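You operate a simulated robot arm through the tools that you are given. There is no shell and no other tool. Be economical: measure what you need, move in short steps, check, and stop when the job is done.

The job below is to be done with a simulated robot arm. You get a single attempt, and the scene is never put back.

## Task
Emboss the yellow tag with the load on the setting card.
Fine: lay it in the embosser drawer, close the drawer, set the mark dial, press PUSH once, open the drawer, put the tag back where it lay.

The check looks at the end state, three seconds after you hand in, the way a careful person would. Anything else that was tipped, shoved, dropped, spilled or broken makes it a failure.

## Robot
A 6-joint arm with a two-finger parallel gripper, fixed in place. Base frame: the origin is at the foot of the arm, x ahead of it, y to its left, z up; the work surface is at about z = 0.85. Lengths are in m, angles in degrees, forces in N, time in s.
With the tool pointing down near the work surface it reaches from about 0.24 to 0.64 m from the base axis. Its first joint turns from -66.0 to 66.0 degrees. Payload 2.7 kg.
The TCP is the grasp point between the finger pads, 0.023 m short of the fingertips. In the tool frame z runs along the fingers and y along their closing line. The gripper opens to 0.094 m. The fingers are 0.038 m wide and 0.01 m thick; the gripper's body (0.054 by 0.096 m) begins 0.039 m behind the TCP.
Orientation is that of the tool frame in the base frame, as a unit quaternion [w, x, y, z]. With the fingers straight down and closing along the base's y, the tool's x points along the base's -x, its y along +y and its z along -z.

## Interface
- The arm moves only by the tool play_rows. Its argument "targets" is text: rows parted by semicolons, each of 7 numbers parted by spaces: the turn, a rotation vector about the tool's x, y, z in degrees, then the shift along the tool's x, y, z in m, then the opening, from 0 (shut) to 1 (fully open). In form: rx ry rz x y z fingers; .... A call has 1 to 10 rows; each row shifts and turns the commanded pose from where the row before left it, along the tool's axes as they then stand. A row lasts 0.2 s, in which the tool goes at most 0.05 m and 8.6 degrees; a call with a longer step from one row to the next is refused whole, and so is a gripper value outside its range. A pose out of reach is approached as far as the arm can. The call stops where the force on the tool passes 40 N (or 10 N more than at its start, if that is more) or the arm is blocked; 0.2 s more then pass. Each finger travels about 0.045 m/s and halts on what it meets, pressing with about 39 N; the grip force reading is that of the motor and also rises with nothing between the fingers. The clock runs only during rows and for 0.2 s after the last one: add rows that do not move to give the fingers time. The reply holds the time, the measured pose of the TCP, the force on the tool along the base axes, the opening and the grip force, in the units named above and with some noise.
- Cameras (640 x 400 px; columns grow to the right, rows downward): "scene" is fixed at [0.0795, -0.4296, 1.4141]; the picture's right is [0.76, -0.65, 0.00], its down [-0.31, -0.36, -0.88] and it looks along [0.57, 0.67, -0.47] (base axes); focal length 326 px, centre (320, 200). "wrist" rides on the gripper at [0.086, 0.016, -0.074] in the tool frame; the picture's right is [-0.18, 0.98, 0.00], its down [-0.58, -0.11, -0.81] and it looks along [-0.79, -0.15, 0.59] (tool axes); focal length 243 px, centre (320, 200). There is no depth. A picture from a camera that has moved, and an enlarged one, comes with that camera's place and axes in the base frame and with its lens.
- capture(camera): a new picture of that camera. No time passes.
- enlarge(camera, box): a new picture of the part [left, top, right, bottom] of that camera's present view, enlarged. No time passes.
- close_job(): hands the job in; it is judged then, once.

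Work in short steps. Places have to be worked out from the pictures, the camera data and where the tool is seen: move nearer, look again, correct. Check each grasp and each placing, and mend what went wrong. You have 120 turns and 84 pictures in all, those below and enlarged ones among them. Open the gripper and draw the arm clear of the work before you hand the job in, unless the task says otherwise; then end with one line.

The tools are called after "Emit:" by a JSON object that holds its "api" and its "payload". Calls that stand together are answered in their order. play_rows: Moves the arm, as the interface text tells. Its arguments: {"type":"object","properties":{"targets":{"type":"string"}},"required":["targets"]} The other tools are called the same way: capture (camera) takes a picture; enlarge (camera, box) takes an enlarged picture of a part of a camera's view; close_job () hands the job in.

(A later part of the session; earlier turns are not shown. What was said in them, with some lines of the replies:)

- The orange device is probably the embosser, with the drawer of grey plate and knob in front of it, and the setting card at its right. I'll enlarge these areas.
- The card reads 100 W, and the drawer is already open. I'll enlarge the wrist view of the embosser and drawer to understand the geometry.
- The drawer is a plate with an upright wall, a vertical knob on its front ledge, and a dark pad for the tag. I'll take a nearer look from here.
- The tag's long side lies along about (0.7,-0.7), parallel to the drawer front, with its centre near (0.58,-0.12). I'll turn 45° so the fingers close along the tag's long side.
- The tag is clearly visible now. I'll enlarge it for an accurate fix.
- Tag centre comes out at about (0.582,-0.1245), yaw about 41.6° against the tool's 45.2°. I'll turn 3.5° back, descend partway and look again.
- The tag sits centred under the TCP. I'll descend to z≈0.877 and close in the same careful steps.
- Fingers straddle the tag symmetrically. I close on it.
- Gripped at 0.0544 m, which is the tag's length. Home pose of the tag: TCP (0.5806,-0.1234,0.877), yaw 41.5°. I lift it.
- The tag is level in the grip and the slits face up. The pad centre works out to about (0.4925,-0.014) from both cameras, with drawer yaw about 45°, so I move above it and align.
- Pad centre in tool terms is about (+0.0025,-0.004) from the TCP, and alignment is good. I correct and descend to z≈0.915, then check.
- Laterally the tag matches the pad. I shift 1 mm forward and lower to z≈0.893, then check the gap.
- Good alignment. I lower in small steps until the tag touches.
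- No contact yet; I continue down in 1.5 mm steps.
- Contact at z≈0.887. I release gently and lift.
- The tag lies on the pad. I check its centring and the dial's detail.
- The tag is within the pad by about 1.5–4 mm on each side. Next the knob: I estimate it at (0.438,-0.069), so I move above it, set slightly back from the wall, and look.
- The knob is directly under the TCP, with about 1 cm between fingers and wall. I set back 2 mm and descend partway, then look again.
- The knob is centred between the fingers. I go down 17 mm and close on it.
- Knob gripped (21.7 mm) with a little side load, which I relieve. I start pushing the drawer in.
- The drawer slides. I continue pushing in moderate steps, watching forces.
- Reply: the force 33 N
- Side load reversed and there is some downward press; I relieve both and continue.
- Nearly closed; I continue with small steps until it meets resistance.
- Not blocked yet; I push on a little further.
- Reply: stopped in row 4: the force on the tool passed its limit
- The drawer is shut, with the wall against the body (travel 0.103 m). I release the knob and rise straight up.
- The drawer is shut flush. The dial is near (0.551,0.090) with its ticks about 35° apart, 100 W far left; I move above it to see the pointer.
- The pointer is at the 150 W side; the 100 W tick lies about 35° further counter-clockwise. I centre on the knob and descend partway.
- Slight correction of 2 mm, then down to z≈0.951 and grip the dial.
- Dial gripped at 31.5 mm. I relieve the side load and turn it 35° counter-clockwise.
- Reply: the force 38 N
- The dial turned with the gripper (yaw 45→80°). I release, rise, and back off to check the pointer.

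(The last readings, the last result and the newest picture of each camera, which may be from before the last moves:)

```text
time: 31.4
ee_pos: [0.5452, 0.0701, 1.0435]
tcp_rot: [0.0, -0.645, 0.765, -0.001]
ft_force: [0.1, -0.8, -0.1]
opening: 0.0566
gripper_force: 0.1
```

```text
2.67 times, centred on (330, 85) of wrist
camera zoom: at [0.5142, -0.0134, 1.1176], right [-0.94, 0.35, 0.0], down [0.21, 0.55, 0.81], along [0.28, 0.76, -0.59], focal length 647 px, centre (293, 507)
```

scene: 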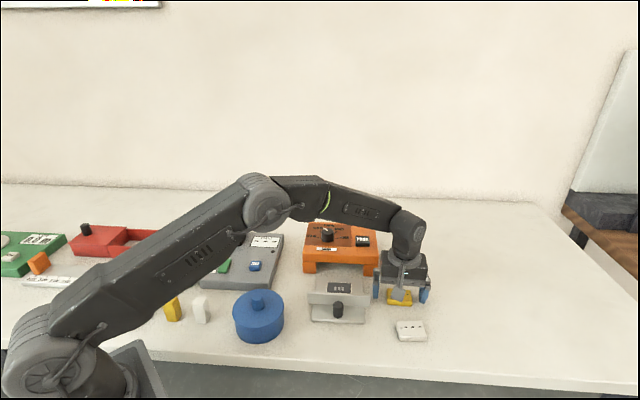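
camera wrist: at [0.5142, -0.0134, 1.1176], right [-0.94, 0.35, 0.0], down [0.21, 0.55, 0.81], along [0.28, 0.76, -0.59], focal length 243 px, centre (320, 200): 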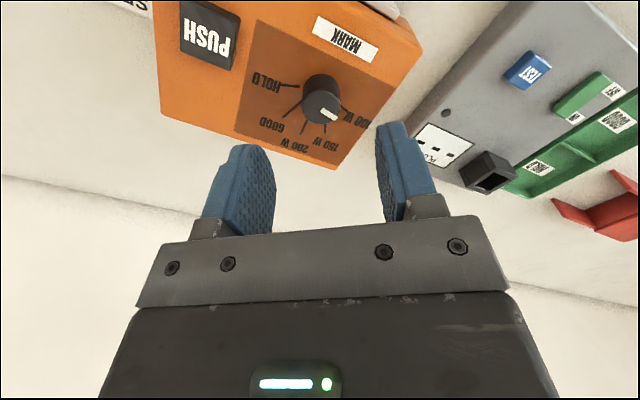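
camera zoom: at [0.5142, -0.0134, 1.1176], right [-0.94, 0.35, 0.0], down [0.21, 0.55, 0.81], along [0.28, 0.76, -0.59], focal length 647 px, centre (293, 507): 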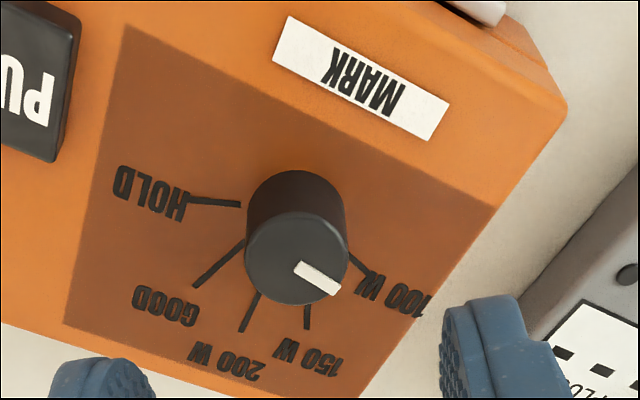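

The pointer now lies near the 100 W tick, possibly a bit past it. I take sharper enlargements from both cameras.

Emit:
{"api": "enlarge", "payload": {"camera": "wrist", "box": [295, 65, 365, 115]}}

Emit:
{"api": "enlarge", "payload": {"camera": "scene", "box": [300, 215, 360, 255]}}

```text
8.00 times, centred on (330, 90) of wrist
camera zoom: at [0.5142, -0.0134, 1.1176], right [-0.94, 0.35, 0.0], down [0.21, 0.55, 0.81], along [0.28, 0.76, -0.59], focal length 1941 px, centre (240, 1080)
```

zoom: 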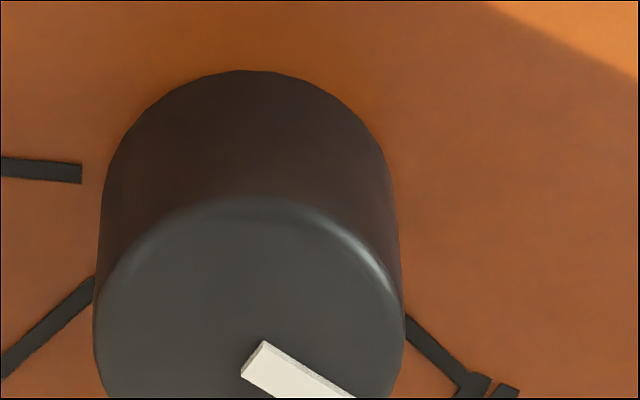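

```text
10.00 times, centred on (330, 235) of scene
camera zoom: at [0.0795, -0.4296, 1.4141], right [0.76, -0.65, 0.0], down [-0.31, -0.36, -0.88], along [0.57, 0.67, -0.47], focal length 3257 px, centre (220, -150)
```

zoom: 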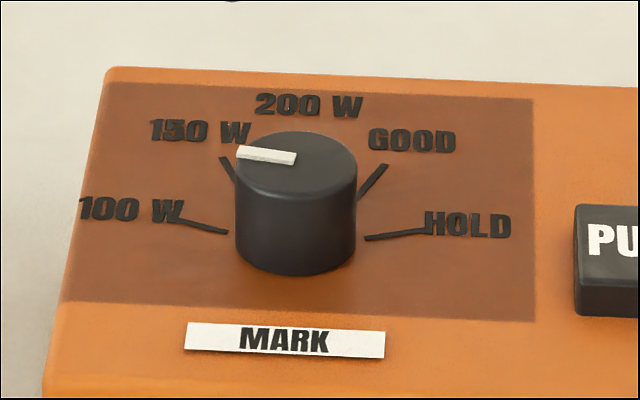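

The scene view shows the pointer about 12° past the 100 W tick (≈83° against ≈71°). I regrip the dial and turn back 12°.

Emit:
{"api": "play_rows", "payload": {"targets": "0 0 0 -0.0209 -0.0013 0 0.6; 0 0 0 0 0 0.035 0.6; 0 0 0 0 0 0.035 0.6; 0 0 0 0 0 0.0215 0.6; 0 0 0 0 0 0 0.3; 0 0 0 0 0 0 0.25; 0 0 0 0 0 0 0.25; 0 0 0 0 0 0 0.25"}}

```text
time: 33.2
ee_pos: [0.5533, 0.0899, 0.9503]
tcp_rot: [0.002, -0.645, 0.765, -0.002]
ft_force: [16.0, 0.0, -9.3]
opening: 0.0315
gripper_force: 45.0
```

Gripped again. I relieve the side load and turn 12° clockwise, then release and rise.

Emit:
{"api": "play_rows", "payload": {"targets": "0 0 0 0 -0.001 0 0.25; 0 0 6 0 0 0 0.25; 0 0 6 0 0 0 0.25; 0 0 0 0 0 0 0.25"}}

Emit:
{"api": "play_rows", "payload": {"targets": "0 0 0 0 0 0 0.6; 0 0 0 0 0 0 0.6; 0 0 0 0 0 -0.02 0.6; 0 0 0 0 0 -0.03 0.6; 0 0 0 0.03 0 -0.04 0.6; 0 0 0 0 0 0 0.6"}}

Emit:
{"api": "enlarge", "payload": {"camera": "scene", "box": [300, 215, 360, 255]}}

Emit:
{"api": "enlarge", "payload": {"camera": "wrist", "box": [240, 10, 420, 120]}}

```text
time: 34.2
ee_pos: [0.5515, 0.0893, 0.9511]
tcp_rot: [-0.001, -0.561, 0.828, 0.001]
ft_force: [-4.4, -0.2, -1.5]
opening: 0.0315
gripper_force: 45.2
```

```text
time: 35.6
ee_pos: [0.5399, 0.0619, 1.0415]
tcp_rot: [0.0, -0.562, 0.827, 0.0]
ft_force: [1.0, -0.2, 0.0]
opening: 0.0564
gripper_force: 0.0
```

```text
10.00 times, centred on (330, 235) of scene
camera zoom: at [0.0795, -0.4296, 1.4141], right [0.76, -0.65, 0.0], down [-0.31, -0.36, -0.88], along [0.57, 0.67, -0.47], focal length 3257 px, centre (220, -150)
```

zoom: 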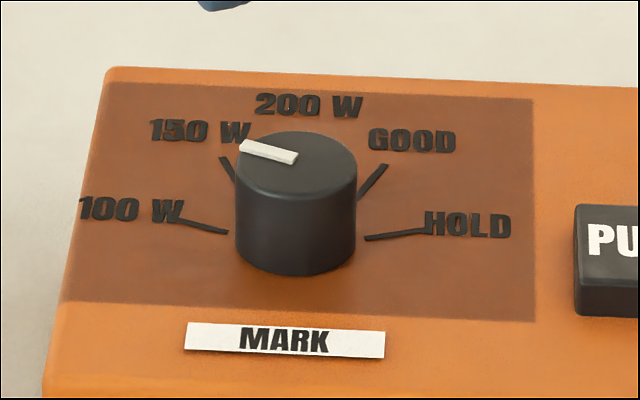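

```text
3.56 times, centred on (330, 65) of wrist
camera zoom: at [0.4927, -0.0118, 1.1162], right [-0.85, 0.53, 0.0], down [0.32, 0.5, 0.81], along [0.43, 0.68, -0.59], focal length 863 px, centre (284, 680)
```

zoom: 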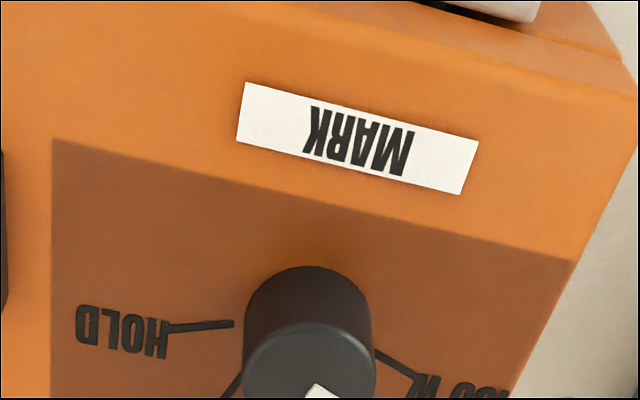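

The pointer is now within about 3–6° of the tick. I take one tighter look to refine.

Emit:
{"api": "enlarge", "payload": {"camera": "scene", "box": [316, 224, 340, 242]}}

Emit:
{"api": "play_rows", "payload": {"targets": "0 0 0 0.035 0 0 0.6; 0 0 0 0 0 0 0.6"}}

Emit:
{"api": "enlarge", "payload": {"camera": "wrist", "box": [270, 60, 398, 140]}}

```text
16.00 times, centred on (328, 233) of scene
camera zoom: at [0.0795, -0.4296, 1.4141], right [0.76, -0.65, 0.0], down [-0.31, -0.36, -0.88], along [0.57, 0.67, -0.47], focal length 5212 px, centre (192, -328)
```

zoom: 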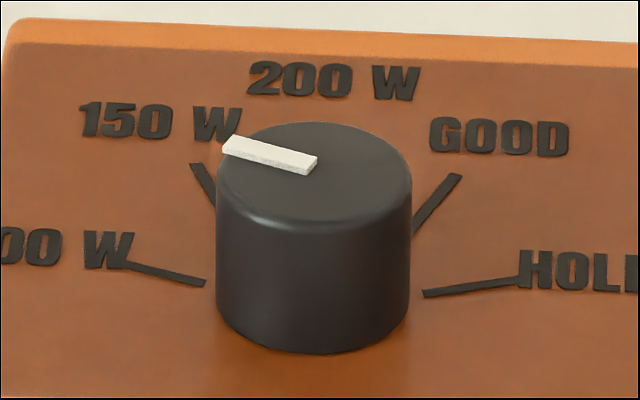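

```text
time: 36.2
ee_pos: [0.5273, 0.0284, 1.0426]
tcp_rot: [0.0, -0.561, 0.828, -0.001]
ft_force: [-0.3, 0.2, 0.0]
opening: 0.0564
gripper_force: 0.1
```

```text
5.00 times, centred on (334, 100) of wrist
camera zoom: at [0.4802, -0.0448, 1.1172], right [-0.85, 0.53, 0.0], down [0.32, 0.5, 0.81], along [0.43, 0.68, -0.59], focal length 1213 px, centre (250, 700)
```

zoom: 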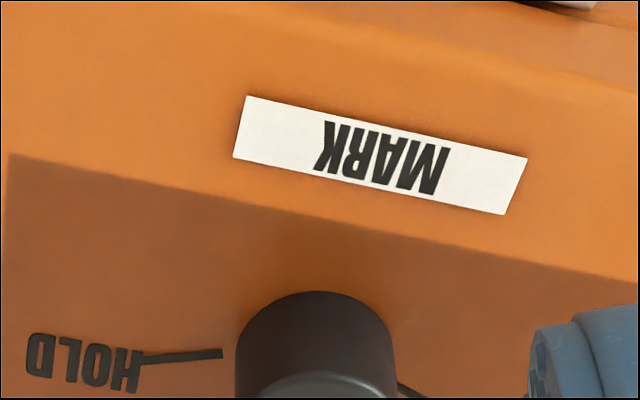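

Pointer (≈73°) now matches the 100 W tick (≈70–72°), so the dial is set. Next I turn back to 45°, close the fingers, and go above PUSH at about (0.6065,0.021).

Emit:
{"api": "play_rows", "payload": {"targets": "0 0 7.8 0 0 0 0.3; 0 0 7.8 0 0 0 0; 0 0 7.7 0 0 0 0; 0 0 0 -0.025 -0.031 0 0; 0 0 0 -0.0258 -0.0302 0 0; 0 0 0 0 0 0.03 0; 0 0 0 0 0 0 0; 0 0 0 0 0 0 0"}}

Emit:
{"api": "capture", "payload": {"camera": "wrist"}}

Emit:
{"api": "enlarge", "payload": {"camera": "scene", "box": [300, 190, 420, 280]}}

```text
time: 38.0
ee_pos: [0.6059, 0.0217, 1.0122]
tcp_rot: [-0.001, -0.383, 0.924, 0.0]
ft_force: [0.0, -0.6, -0.1]
opening: 0.0
gripper_force: 39.0
```

```text
32 pictures are left
camera wrist: at [0.5332, -0.0261, 1.087], right [-0.56, 0.83, 0.0], down [0.49, 0.33, 0.81], along [0.67, 0.45, -0.59], focal length 243 px, centre (320, 200)
```

wrist: 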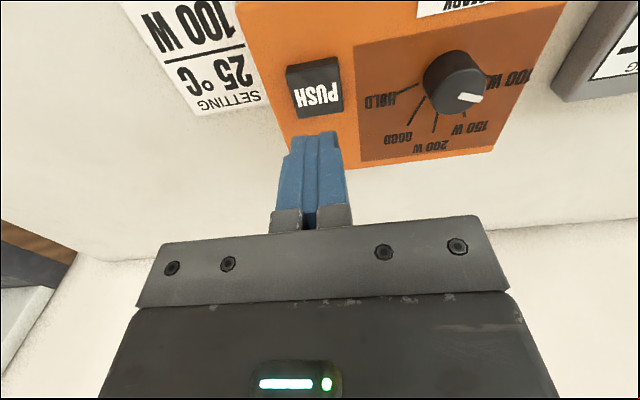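

```text
4.44 times, centred on (360, 235) of scene
camera zoom: at [0.0795, -0.4296, 1.4141], right [0.76, -0.65, 0.0], down [-0.31, -0.36, -0.88], along [0.57, 0.67, -0.47], focal length 1448 px, centre (142, 44)
```

zoom: 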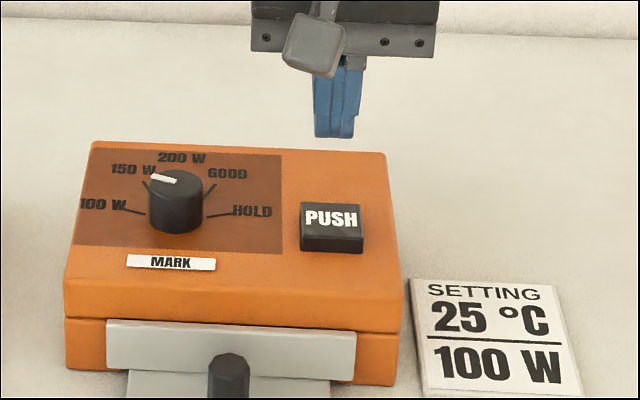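

The PUSH button is slightly ahead of the TCP. One enlargement gives both the button centre and a dial double-check.

Emit:
{"api": "enlarge", "payload": {"camera": "wrist", "box": [270, 30, 542, 170]}}

```text
2.35 times, centred on (406, 100) of wrist
camera zoom: at [0.5332, -0.0261, 1.087], right [-0.56, 0.83, 0.0], down [0.49, 0.33, 0.81], along [0.67, 0.45, -0.59], focal length 571 px, centre (118, 435)
```

zoom: 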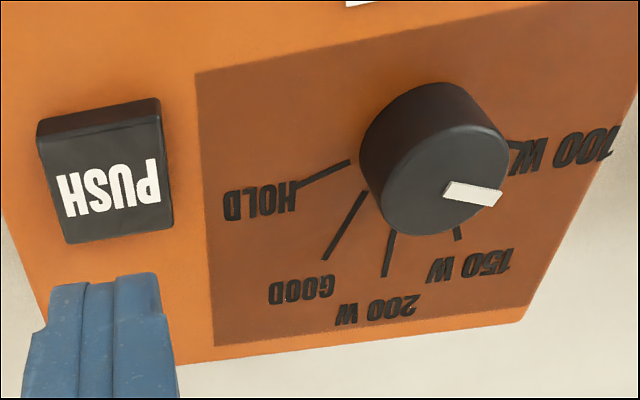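

Dial reads ≈70°, on the 100 W tick. I shift 3 mm toward the button's centre and descend to just above it.

Emit:
{"api": "play_rows", "payload": {"targets": "0 0 0 -0.001 -0.003 0.025 0; 0 0 0 0 0 0.02 0; 0 0 0 0 0 0 0"}}

Emit:
{"api": "enlarge", "payload": {"camera": "scene", "box": [340, 215, 390, 255]}}

```text
time: 38.8
ee_pos: [0.6095, 0.0211, 0.9648]
tcp_rot: [0.0, -0.382, 0.924, 0.0]
ft_force: [0.0, 0.4, 0.8]
opening: 0.0001
gripper_force: 38.8
```

```text
10.00 times, centred on (365, 235) of scene
camera zoom: at [0.0795, -0.4296, 1.4141], right [0.76, -0.65, 0.0], down [-0.31, -0.36, -0.88], along [0.57, 0.67, -0.47], focal length 3257 px, centre (-130, -150)
```

zoom: 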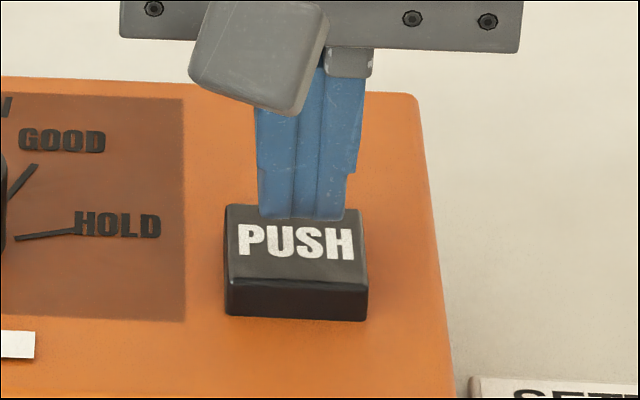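

Fingertips are just above the button. I press down in small steps.

Emit:
{"api": "play_rows", "payload": {"targets": "0 0 0 0 0 0.003 0; 0 0 0 0 0 0.003 0; 0 0 0 0 0 0.003 0; 0 0 0 0 0 0.002 0"}}

Emit:
{"api": "enlarge", "payload": {"camera": "scene", "box": [340, 215, 390, 255]}}

```text
time: 39.8
ee_pos: [0.611, 0.0233, 0.955]
tcp_rot: [0.0, -0.383, 0.924, 0.0]
ft_force: [-0.4, 0.0, 0.0]
opening: 0.0002
gripper_force: 38.9
```

```text
10.00 times, centred on (365, 235) of scene
camera zoom: at [0.0795, -0.4296, 1.4141], right [0.76, -0.65, 0.0], down [-0.31, -0.36, -0.88], along [0.57, 0.67, -0.47], focal length 3257 px, centre (-130, -150)
```

zoom: 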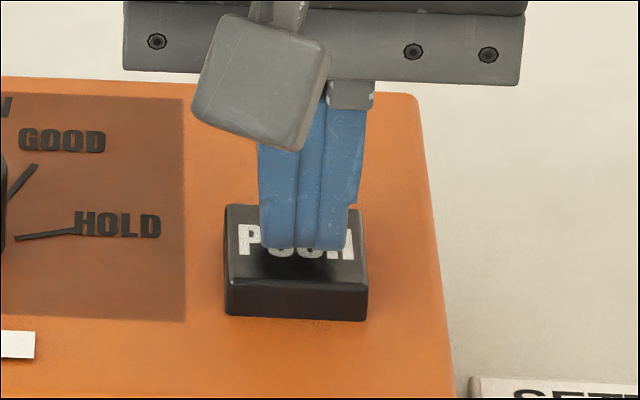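

No contact yet (zero force). I continue down in 2 mm steps.

Emit:
{"api": "play_rows", "payload": {"targets": "0 0 0 0 0 0.002 0; 0 0 0 0 0 0.002 0; 0 0 0 0 0 0.002 0"}}

Emit:
{"api": "enlarge", "payload": {"camera": "scene", "box": [340, 215, 390, 255]}}

```text
time: 40.6
ee_pos: [0.6115, 0.02, 0.9494]
tcp_rot: [0.0, -0.383, 0.924, 0.0]
ft_force: [-0.4, 0.9, 0.3]
opening: 0.0
gripper_force: 39.7
```

```text
10.00 times, centred on (365, 235) of scene
camera zoom: at [0.0794, -0.4296, 1.4141], right [0.76, -0.65, 0.0], down [-0.31, -0.36, -0.88], along [0.57, 0.67, -0.47], focal length 3257 px, centre (-130, -150)
```

zoom: 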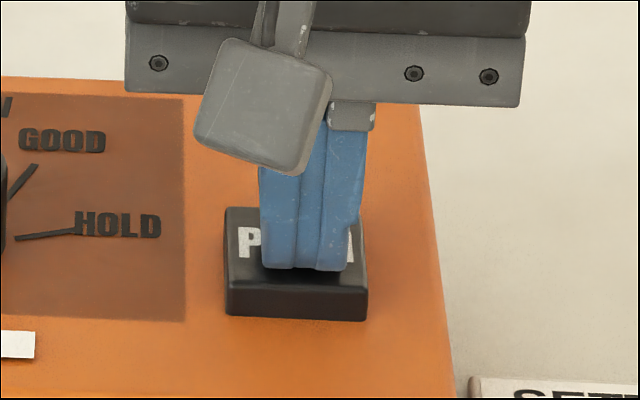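

It's at about contact. I press on in 1.5 mm steps.

Emit:
{"api": "play_rows", "payload": {"targets": "0 0 0 0 0 0.0015 0; 0 0 0 0 0 0.0015 0; 0 0 0 0 0 0 0"}}

Emit:
{"api": "enlarge", "payload": {"camera": "scene", "box": [340, 215, 390, 255]}}

```text
time: 41.4
ee_pos: [0.6116, 0.0219, 0.9464]
tcp_rot: [0.001, -0.382, 0.924, 0.0]
ft_force: [0.5, -3.4, 5.4]
opening: 0.0
gripper_force: 39.0
```

```text
10.00 times, centred on (365, 235) of scene
camera zoom: at [0.0794, -0.4297, 1.4141], right [0.76, -0.65, 0.0], down [-0.31, -0.36, -0.88], along [0.57, 0.67, -0.47], focal length 3257 px, centre (-130, -150)
```

zoom: 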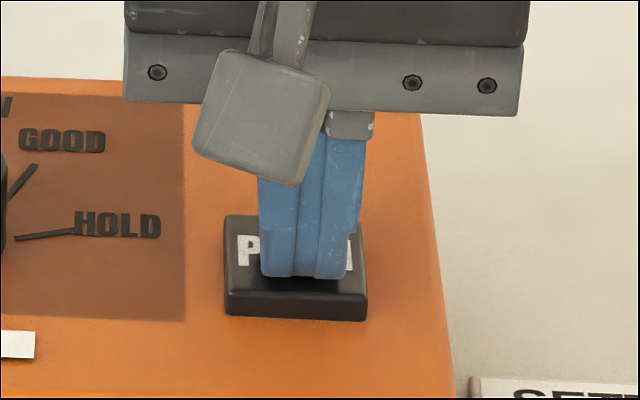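

The button is going down (5 N). I press it to its end stop.

Emit:
{"api": "play_rows", "payload": {"targets": "0 0 0 0 0 0.0015 0; 0 0 0 0 0 0.0015 0; 0 0 0 0 0 0.001 0; 0 0 0 0 0 0 0"}}

Emit:
{"api": "enlarge", "payload": {"camera": "scene", "box": [300, 205, 400, 285]}}

```text
time: 42.4
ee_pos: [0.6109, 0.0229, 0.9444]
tcp_rot: [0.002, -0.383, 0.924, -0.001]
ft_force: [4.2, 0.0, 8.9]
opening: 0.0
gripper_force: 39.1
```

```text
5.00 times, centred on (350, 245) of scene
camera zoom: at [0.0794, -0.4296, 1.4141], right [0.76, -0.65, 0.0], down [-0.31, -0.36, -0.88], along [0.57, 0.67, -0.47], focal length 1629 px, centre (170, -25)
```

zoom: 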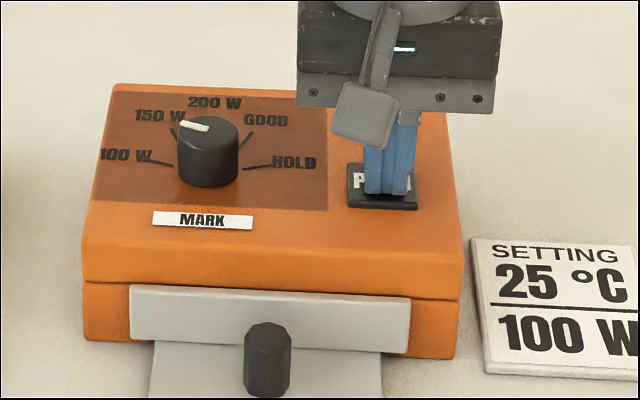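

Commanded 0.941 vs measured 0.944: it's at or near the stop. I press 2 mm more to be sure, then hold.

Emit:
{"api": "play_rows", "payload": {"targets": "0 0 0 0 0 0.001 0; 0 0 0 0 0 0.001 0; 0 0 0 0 0 0 0"}}

Emit:
{"api": "enlarge", "payload": {"camera": "scene", "box": [340, 215, 390, 255]}}

```text
time: 43.2
ee_pos: [0.611, 0.0217, 0.9418]
tcp_rot: [0.003, -0.383, 0.924, -0.001]
ft_force: [4.3, -0.7, 17.2]
opening: 0.0
gripper_force: 39.2
```

```text
10.00 times, centred on (365, 235) of scene
camera zoom: at [0.0792, -0.4296, 1.4141], right [0.76, -0.65, 0.0], down [-0.31, -0.36, -0.88], along [0.57, 0.67, -0.47], focal length 3257 px, centre (-130, -150)
```

zoom: 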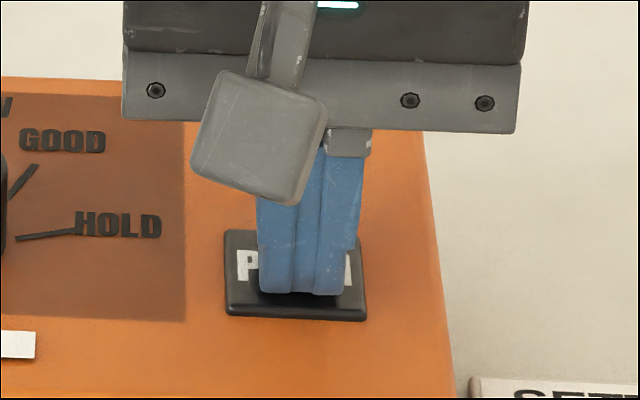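

The button is most of the way in, with force rising (17 N). One more short push to reach the end, still the same single press.

Emit:
{"api": "play_rows", "payload": {"targets": "0 0 0 0 0 0.001 0; 0 0 0 0 0 0.001 0; 0 0 0 0 0 0.001 0; 0 0 0 0 0 0 0"}}

Emit:
{"api": "enlarge", "payload": {"camera": "scene", "box": [340, 215, 390, 255]}}

```text
time: 44.2
ee_pos: [0.61, 0.0224, 0.9403]
tcp_rot: [0.002, -0.381, 0.924, -0.002]
ft_force: [-7.3, -4.3, 25.4]
opening: 0.0002
gripper_force: 39.2
```

```text
10.00 times, centred on (365, 235) of scene
camera zoom: at [0.0788, -0.4298, 1.4141], right [0.76, -0.65, 0.0], down [-0.31, -0.36, -0.88], along [0.57, 0.67, -0.47], focal length 3257 px, centre (-130, -150)
```

zoom: 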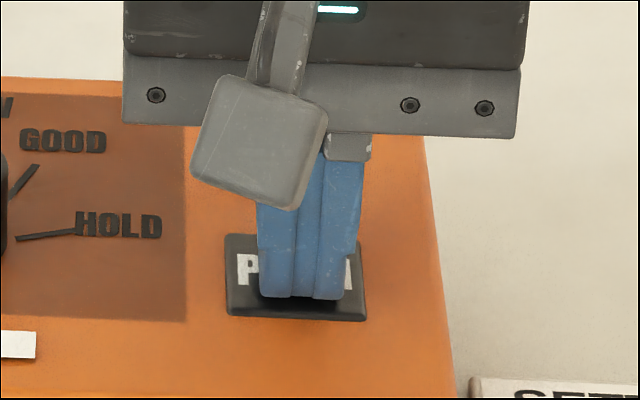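

The button is nearly flush at 25 N, a full press. I rise straight up and back toward the drawer knob.

Emit:
{"api": "play_rows", "payload": {"targets": "0 0 0 0 0 -0.02 0; 0 0 0 0 0 -0.03 0; 0 0 0 0 0 -0.03 0; 0 0 0 0.04 0.02 0 0.4; 0 0 0 0.04 0.03 0 0.6; 0 0 0 0.005 0.01 0 0.75; 0 0 0 0 0 0 0.75"}}

Emit:
{"api": "enlarge", "payload": {"camera": "scene", "box": [290, 200, 430, 300]}}

Emit:
{"api": "capture", "payload": {"camera": "wrist"}}

```text
time: 45.8
ee_pos: [0.5095, 0.0041, 1.0168]
tcp_rot: [0.0, -0.383, 0.924, -0.001]
ft_force: [0.4, 0.7, -0.1]
opening: 0.0704
gripper_force: 0.1
```

```text
4.00 times, centred on (360, 250) of scene
camera zoom: at [0.0795, -0.4296, 1.4141], right [0.76, -0.65, 0.0], down [-0.31, -0.36, -0.88], along [0.57, 0.67, -0.47], focal length 1303 px, centre (160, 0)
```

zoom: 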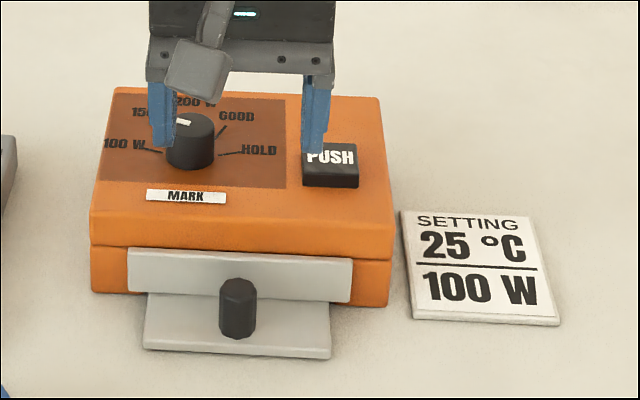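

```text
21 pictures are left
camera wrist: at [0.4359, -0.0444, 1.0918], right [-0.56, 0.83, 0.0], down [0.49, 0.33, 0.81], along [0.67, 0.46, -0.59], focal length 243 px, centre (320, 200)
```

wrist: 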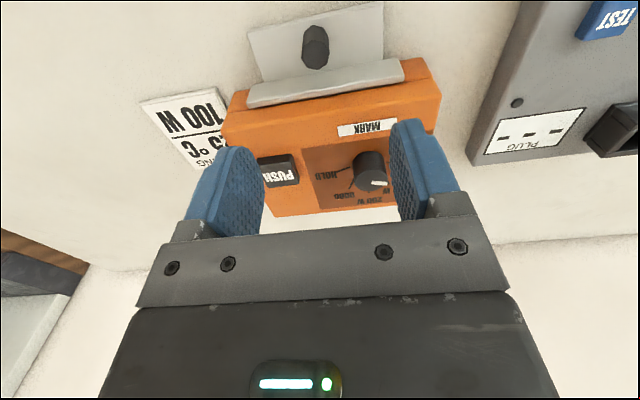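

Button sprang back and the drawer is still shut. The knob is where I left it; I line up on the earlier grip pose and descend to z≈0.889.

Emit:
{"api": "play_rows", "payload": {"targets": "0 0 0 0.0044 -0.0038 0 0.75; 0 0 0 0 0 0.04 0.75; 0 0 0 0 0 0.04 0.75; 0 0 0 0 0 0.03 0.75; 0 0 0 0 0 0 0.75"}}

Emit:
{"api": "capture", "payload": {"camera": "wrist"}}

```text
time: 47.0
ee_pos: [0.5096, -0.0024, 0.9059]
tcp_rot: [0.001, -0.382, 0.924, -0.001]
ft_force: [-0.3, 0.0, -0.6]
opening: 0.0707
gripper_force: 0.1
```

```text
20 pictures are left
camera wrist: at [0.4365, -0.0503, 0.9804], right [-0.56, 0.83, 0.0], down [0.49, 0.33, 0.81], along [0.67, 0.45, -0.59], focal length 243 px, centre (320, 200)
```

wrist: 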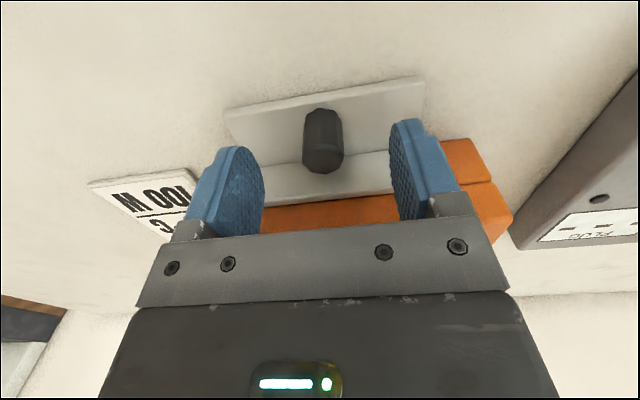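

The knob is centred between the fingers. I go down and grip it.

Emit:
{"api": "play_rows", "payload": {"targets": "0 0 0 0 0 0.009 0.75; 0 0 0 0 0.0005 0.007 0.75; 0 0 0 0 0 0 0.4; 0 0 0 0 0 0 0.15; 0 0 0 0 0 0 0.15; 0 0 0 0 0 0 0.15; 0 0 0 0 0 0 0.15"}}

```text
time: 48.6
ee_pos: [0.509, -0.0007, 0.8908]
tcp_rot: [0.0, -0.383, 0.924, -0.001]
ft_force: [-5.1, 4.5, 0.3]
opening: 0.0217
gripper_force: 44.9
```

Gripped with little side load. I pull the drawer out slowly, part way first.

Emit:
{"api": "play_rows", "payload": {"targets": "0 0 0 0.006 0.0003 0 0.15; 0 0 0 0.01 0 0 0.15; 0 0 0 0.01 0 0 0.15; 0 0 0 0.01 0 0 0.15; 0 0 0 0 0 0 0.15"}}

```text
time: 49.8
ee_pos: [0.4838, -0.0266, 0.8902]
tcp_rot: [0.001, -0.383, 0.924, 0.0]
ft_force: [3.0, -3.8, -8.6]
opening: 0.0215
gripper_force: 45.6
```

Sliding well. I continue most of the way.

Emit:
{"api": "play_rows", "payload": {"targets": "0 0 0 0.01 -0.0003 0 0.15; 0 0 0 0.012 0 0 0.15; 0 0 0 0.012 0 0 0.15; 0 0 0 0.012 0 0 0.15; 0 0 0 0.008 0 0 0.15; 0 0 0 0 0 0 0.15"}}

```text
time: 51.2
ee_pos: [0.4446, -0.0656, 0.8909]
tcp_rot: [0.001, -0.384, 0.924, 0.0]
ft_force: [-0.7, 0.1, 9.7]
opening: 0.0218
gripper_force: 45.5
```

About 12 mm to the original open position; finish gently.

Emit:
{"api": "play_rows", "payload": {"targets": "0 0 0 0.004 0 0 0.15; 0 0 0 0.004 0 0 0.15; 0 0 0 0.003 0 0 0.15; 0 0 0 0 0 0 0.15"}}

Emit:
{"api": "enlarge", "payload": {"camera": "scene", "box": [280, 210, 420, 330]}}

```text
time: 52.2
ee_pos: [0.4365, -0.0731, 0.8907]
tcp_rot: [0.002, -0.382, 0.924, 0.0]
ft_force: [0.7, 0.4, 7.9]
opening: 0.0217
gripper_force: 45.0
```

```text
3.33 times, centred on (350, 270) of scene
camera zoom: at [0.0794, -0.4296, 1.4141], right [0.76, -0.65, 0.0], down [-0.31, -0.36, -0.88], along [0.57, 0.67, -0.47], focal length 1086 px, centre (220, -33)
```

zoom: 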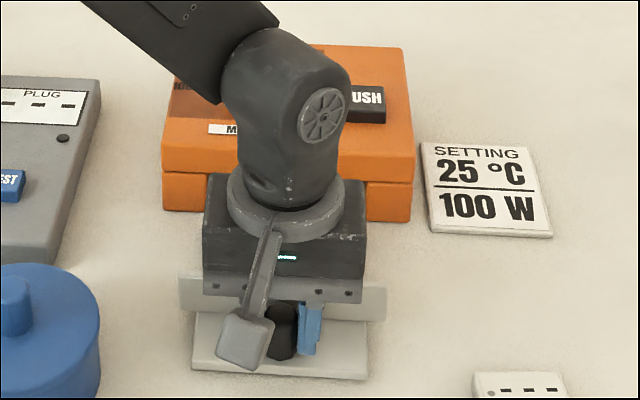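

The drawer is back at its original open position. I release, rise, and move above the tag for a look.

Emit:
{"api": "play_rows", "payload": {"targets": "0 0 0 0 0 0 0.6; 0 0 0 0 0 0 0.75; 0 0 0 0 0 0 0.75; 0 0 0 0 0 -0.02 0.75; 0 0 0 0 0 -0.04 0.75; 0 0 0 0 0 -0.05 0.75; 0 0 0 -0.04 0 -0.005 0.75; 0 0 0 -0.04 0 0 0.75; 0 0 0 0 0 0 0.75"}}

Emit:
{"api": "enlarge", "payload": {"camera": "wrist", "box": [240, 0, 400, 100]}}

Emit:
{"api": "enlarge", "payload": {"camera": "scene", "box": [300, 215, 380, 315]}}

```text
time: 54.2
ee_pos: [0.4933, -0.0148, 1.0064]
tcp_rot: [0.0, -0.382, 0.924, 0.001]
ft_force: [0.8, -0.8, 0.0]
opening: 0.0703
gripper_force: 0.2
```

```text
4.00 times, centred on (320, 50) of wrist
camera zoom: at [0.4198, -0.065, 1.0806], right [-0.56, 0.83, 0.0], down [0.49, 0.33, 0.81], along [0.67, 0.45, -0.59], focal length 970 px, centre (320, 800)
```

zoom: 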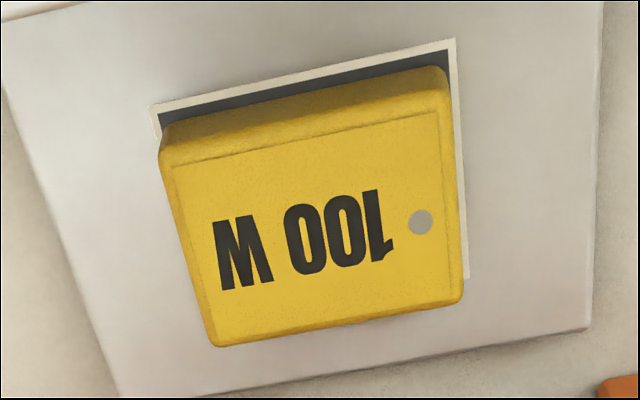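

```text
4.00 times, centred on (340, 265) of scene
camera zoom: at [0.0795, -0.4296, 1.4141], right [0.76, -0.65, 0.0], down [-0.31, -0.36, -0.88], along [0.57, 0.67, -0.47], focal length 1303 px, centre (240, -60)
```

zoom: 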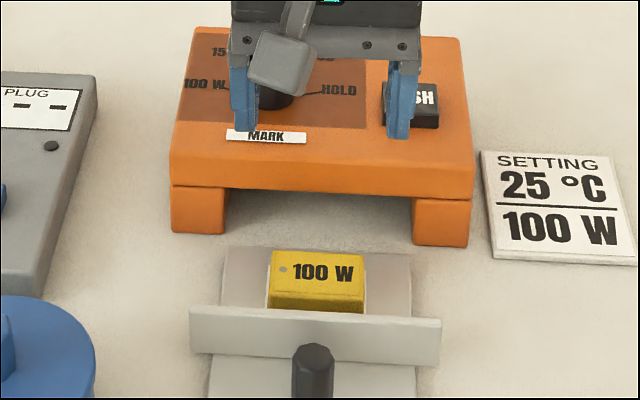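

The tag now reads "100 W". It sits straight under the TCP as when placed, so I descend and grip it.

Emit:
{"api": "play_rows", "payload": {"targets": "0 0 0 0 0 0.04 0.75; 0 0 0 0 0 0.04 0.75; 0 0 0 0 0 0.03 0.75; 0 0 0 0 0 0.0075 0.75; 0 0 0 0 0 0 0.75; 0 0 0 0 0 0 0.5; 0 0 0 0 0 0 0.5; 0 0 0 0 0 0 0.5"}}

Emit:
{"api": "capture", "payload": {"camera": "wrist"}}

```text
time: 56.0
ee_pos: [0.4913, -0.0154, 0.8892]
tcp_rot: [0.0, -0.383, 0.924, 0.0]
ft_force: [-0.3, -1.0, -1.1]
opening: 0.0551
gripper_force: 38.7
```

```text
16 pictures are left
camera wrist: at [0.4187, -0.0649, 0.9629], right [-0.56, 0.83, 0.0], down [0.49, 0.33, 0.81], along [0.67, 0.45, -0.59], focal length 243 px, centre (320, 200)
```

wrist: 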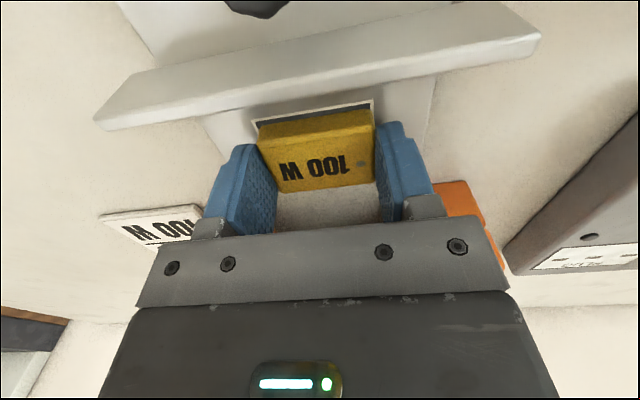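

Held at 55 mm. I lift, turn back to yaw 41.5°, and read the pose.

Emit:
{"api": "play_rows", "payload": {"targets": "0 0 0 0 0 -0.02 0.5; 0 0 0 0 0 -0.035 0.5; 0 0 0 0 0 -0.035 0.5; 0 0 3.5 0 0 0 0.5; 0 0 0 0 0 0 0.5"}}

```text
time: 57.2
ee_pos: [0.4926, -0.0153, 0.9779]
tcp_rot: [0.001, -0.354, 0.935, 0.001]
ft_force: [-0.5, -0.9, -0.5]
opening: 0.0548
gripper_force: 39.1
```

Now I carry it back above its original place.

Emit:
{"api": "play_rows", "payload": {"targets": "0 0 0 0.0015 -0.035 0 0.5; 0 0 0 0.0014 -0.035 0 0.5; 0 0 0 0.0014 -0.035 0 0.5; 0 0 0 0.0014 -0.0345 0 0.5; 0 0 0 0 0 0.04 0.5; 0 0 0 0 0 0.03 0.5; 0 0 0 0 0 0 0.5"}}

Emit:
{"api": "play_rows", "payload": {"targets": "0 0 0 0 0 0 0.5"}}

Emit:
{"api": "play_rows", "payload": {"targets": "0 0 0 0 0 0 0.5"}}

Emit:
{"api": "play_rows", "payload": {"targets": "0 0 0 0 0 0 0.5"}}

```text
time: 58.8
ee_pos: [0.5813, -0.1224, 0.9075]
tcp_rot: [0.0, -0.355, 0.935, 0.0]
ft_force: [1.1, -0.3, 0.1]
opening: 0.0547
gripper_force: 39.7
```

```text
time: 59.2
ee_pos: [0.5824, -0.1238, 0.9078]
tcp_rot: [0.0, -0.354, 0.935, 0.0]
ft_force: [-0.9, -0.4, 0.4]
opening: 0.0548
gripper_force: 39.2
```

```text
time: 59.6
ee_pos: [0.5829, -0.1227, 0.9083]
tcp_rot: [0.0, -0.355, 0.935, 0.0]
ft_force: [1.2, 0.2, 0.0]
opening: 0.0546
gripper_force: 38.9
```

```text
time: 60.0
ee_pos: [0.5808, -0.1227, 0.9078]
tcp_rot: [0.001, -0.355, 0.935, 0.0]
ft_force: [0.4, -0.4, -0.3]
opening: 0.0548
gripper_force: 39.2
```

Mean pose (0.5818,-0.1229), within 1 mm of home (0.5807,-0.1234). I correct by 1 mm and lower until contact.

Emit:
{"api": "play_rows", "payload": {"targets": "0 0 0 0.001 0 0.012 0.5; 0 0 0 0 0 0.012 0.5; 0 0 0 0 0 0.002 0.5; 0 0 0 0 0 0.001 0.5; 0 0 0 0 0 0 0.5"}}

Emit:
{"api": "enlarge", "payload": {"camera": "scene", "box": [360, 260, 440, 320]}}

```text
time: 61.2
ee_pos: [0.5809, -0.125, 0.8827]
tcp_rot: [0.0, -0.355, 0.935, 0.0]
ft_force: [-0.4, -0.3, -1.1]
opening: 0.0548
gripper_force: 38.9
```

```text
6.67 times, centred on (400, 290) of scene
camera zoom: at [0.0795, -0.4296, 1.4141], right [0.76, -0.65, 0.0], down [-0.31, -0.36, -0.88], along [0.57, 0.67, -0.47], focal length 2172 px, centre (-213, -400)
```

zoom: 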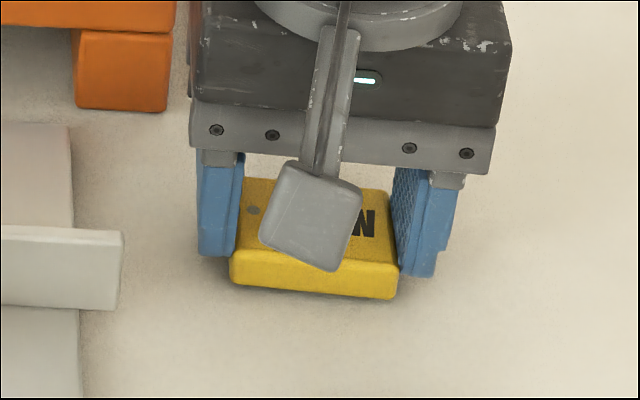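

A few millimetres remain; I lower in 1.3 mm steps.

Emit:
{"api": "play_rows", "payload": {"targets": "0 0 0 0 0 0.0013 0.5; 0 0 0 0 0 0.0013 0.5; 0 0 0 0 0 0 0.5"}}

```text
time: 62.0
ee_pos: [0.5794, -0.1254, 0.8782]
tcp_rot: [0.0, -0.354, 0.935, 0.0]
ft_force: [-0.4, 0.2, -0.5]
opening: 0.055
gripper_force: 39.1
```

No contact yet; two more small steps.

Emit:
{"api": "play_rows", "payload": {"targets": "0 0 0 0 0 0.001 0.5; 0 0 0 0 0 0.001 0.5; 0 0 0 0 0 0 0.5"}}

```text
time: 62.8
ee_pos: [0.5803, -0.1256, 0.8786]
tcp_rot: [0.002, -0.355, 0.935, 0.0]
ft_force: [-1.6, 2.2, 6.2]
opening: 0.0548
gripper_force: 38.6
```

Contact (6 N). I release, rise, and compare with the original picture.

Emit:
{"api": "play_rows", "payload": {"targets": "0 0 0 0 0 -0.0005 0.62; 0 0 0 0 0 0 0.75; 0 0 0 0 0 0 0.75; 0 0 0 0 0 -0.015 0.8; 0 0 0 0 0 -0.04 0.8; 0 0 0 0 0 -0.04 0.8; 0 0 0 0 0 -0.045 0.8; 0 0 0 0 0 0 0.8"}}

Emit:
{"api": "enlarge", "payload": {"camera": "scene", "box": [290, 210, 450, 350]}}

Emit:
{"api": "enlarge", "payload": {"camera": "wrist", "box": [250, 0, 370, 75]}}

```text
time: 64.6
ee_pos: [0.5794, -0.125, 1.0164]
tcp_rot: [0.0, -0.354, 0.935, 0.0]
ft_force: [0.9, -0.2, 0.4]
opening: 0.0751
gripper_force: 0.0
```

```text
2.86 times, centred on (370, 280) of scene
camera zoom: at [0.0795, -0.4296, 1.4141], right [0.76, -0.65, 0.0], down [-0.31, -0.36, -0.88], along [0.57, 0.67, -0.47], focal length 931 px, centre (177, -29)
```

zoom: 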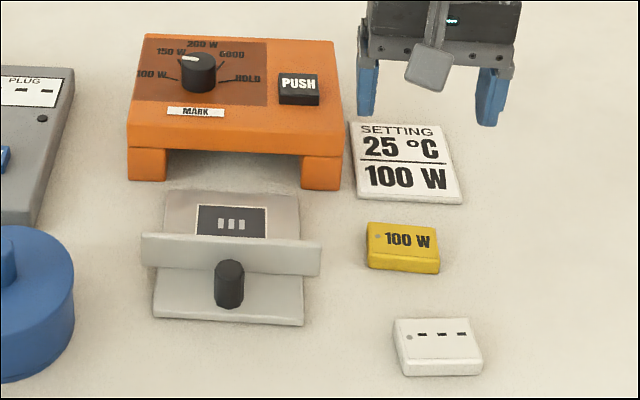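

```text
5.33 times, centred on (310, 38) of wrist
camera zoom: at [0.5046, -0.1698, 1.0907], right [-0.51, 0.86, 0.0], down [0.51, 0.3, 0.81], along [0.69, 0.41, -0.59], focal length 1294 px, centre (373, 1067)
```

zoom: 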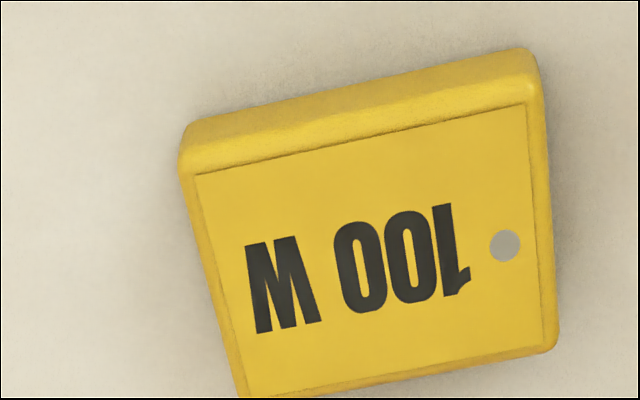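

The tag lies within about 2 mm of its original place and reads 100 W. Nothing else has moved, so I draw the arm up and back.

Emit:
{"api": "play_rows", "payload": {"targets": "0 0 0 0 0 -0.045 1; 0 0 0 0 0 -0.045 1; 0 0 0 0 0 -0.045 1; 0 0 0 0.04 0 -0.02 1; 0 0 0 0.045 0 0 1; 0 0 0 0.045 0 0 1; 0 0 0 0 0.04 0 1; 0 0 0 0 0 0 1"}}

Emit:
{"api": "capture", "payload": {"camera": "scene"}}

```text
time: 66.4
ee_pos: [0.4495, -0.1791, 1.1673]
tcp_rot: [0.0, -0.354, 0.935, -0.001]
ft_force: [-0.1, 0.0, -0.9]
opening: 0.094
gripper_force: 0.0
out of reach, approached as far as the arm can: row 3
```

```text
12 pictures are left
```

scene: 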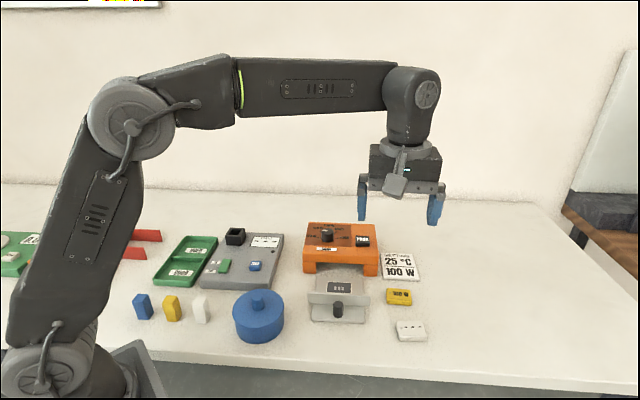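

Everything is in place and the arm is clear with the gripper open, so I hand in the job.

Emit:
{"api": "close_job", "payload": {}}

```text
The job is handed in.
```

The yellow tag is embossed with "100 W", the load on the setting card, and lies back within about 2 mm of where it was; the drawer is open, the dial is at 100 W, and the arm is clear.
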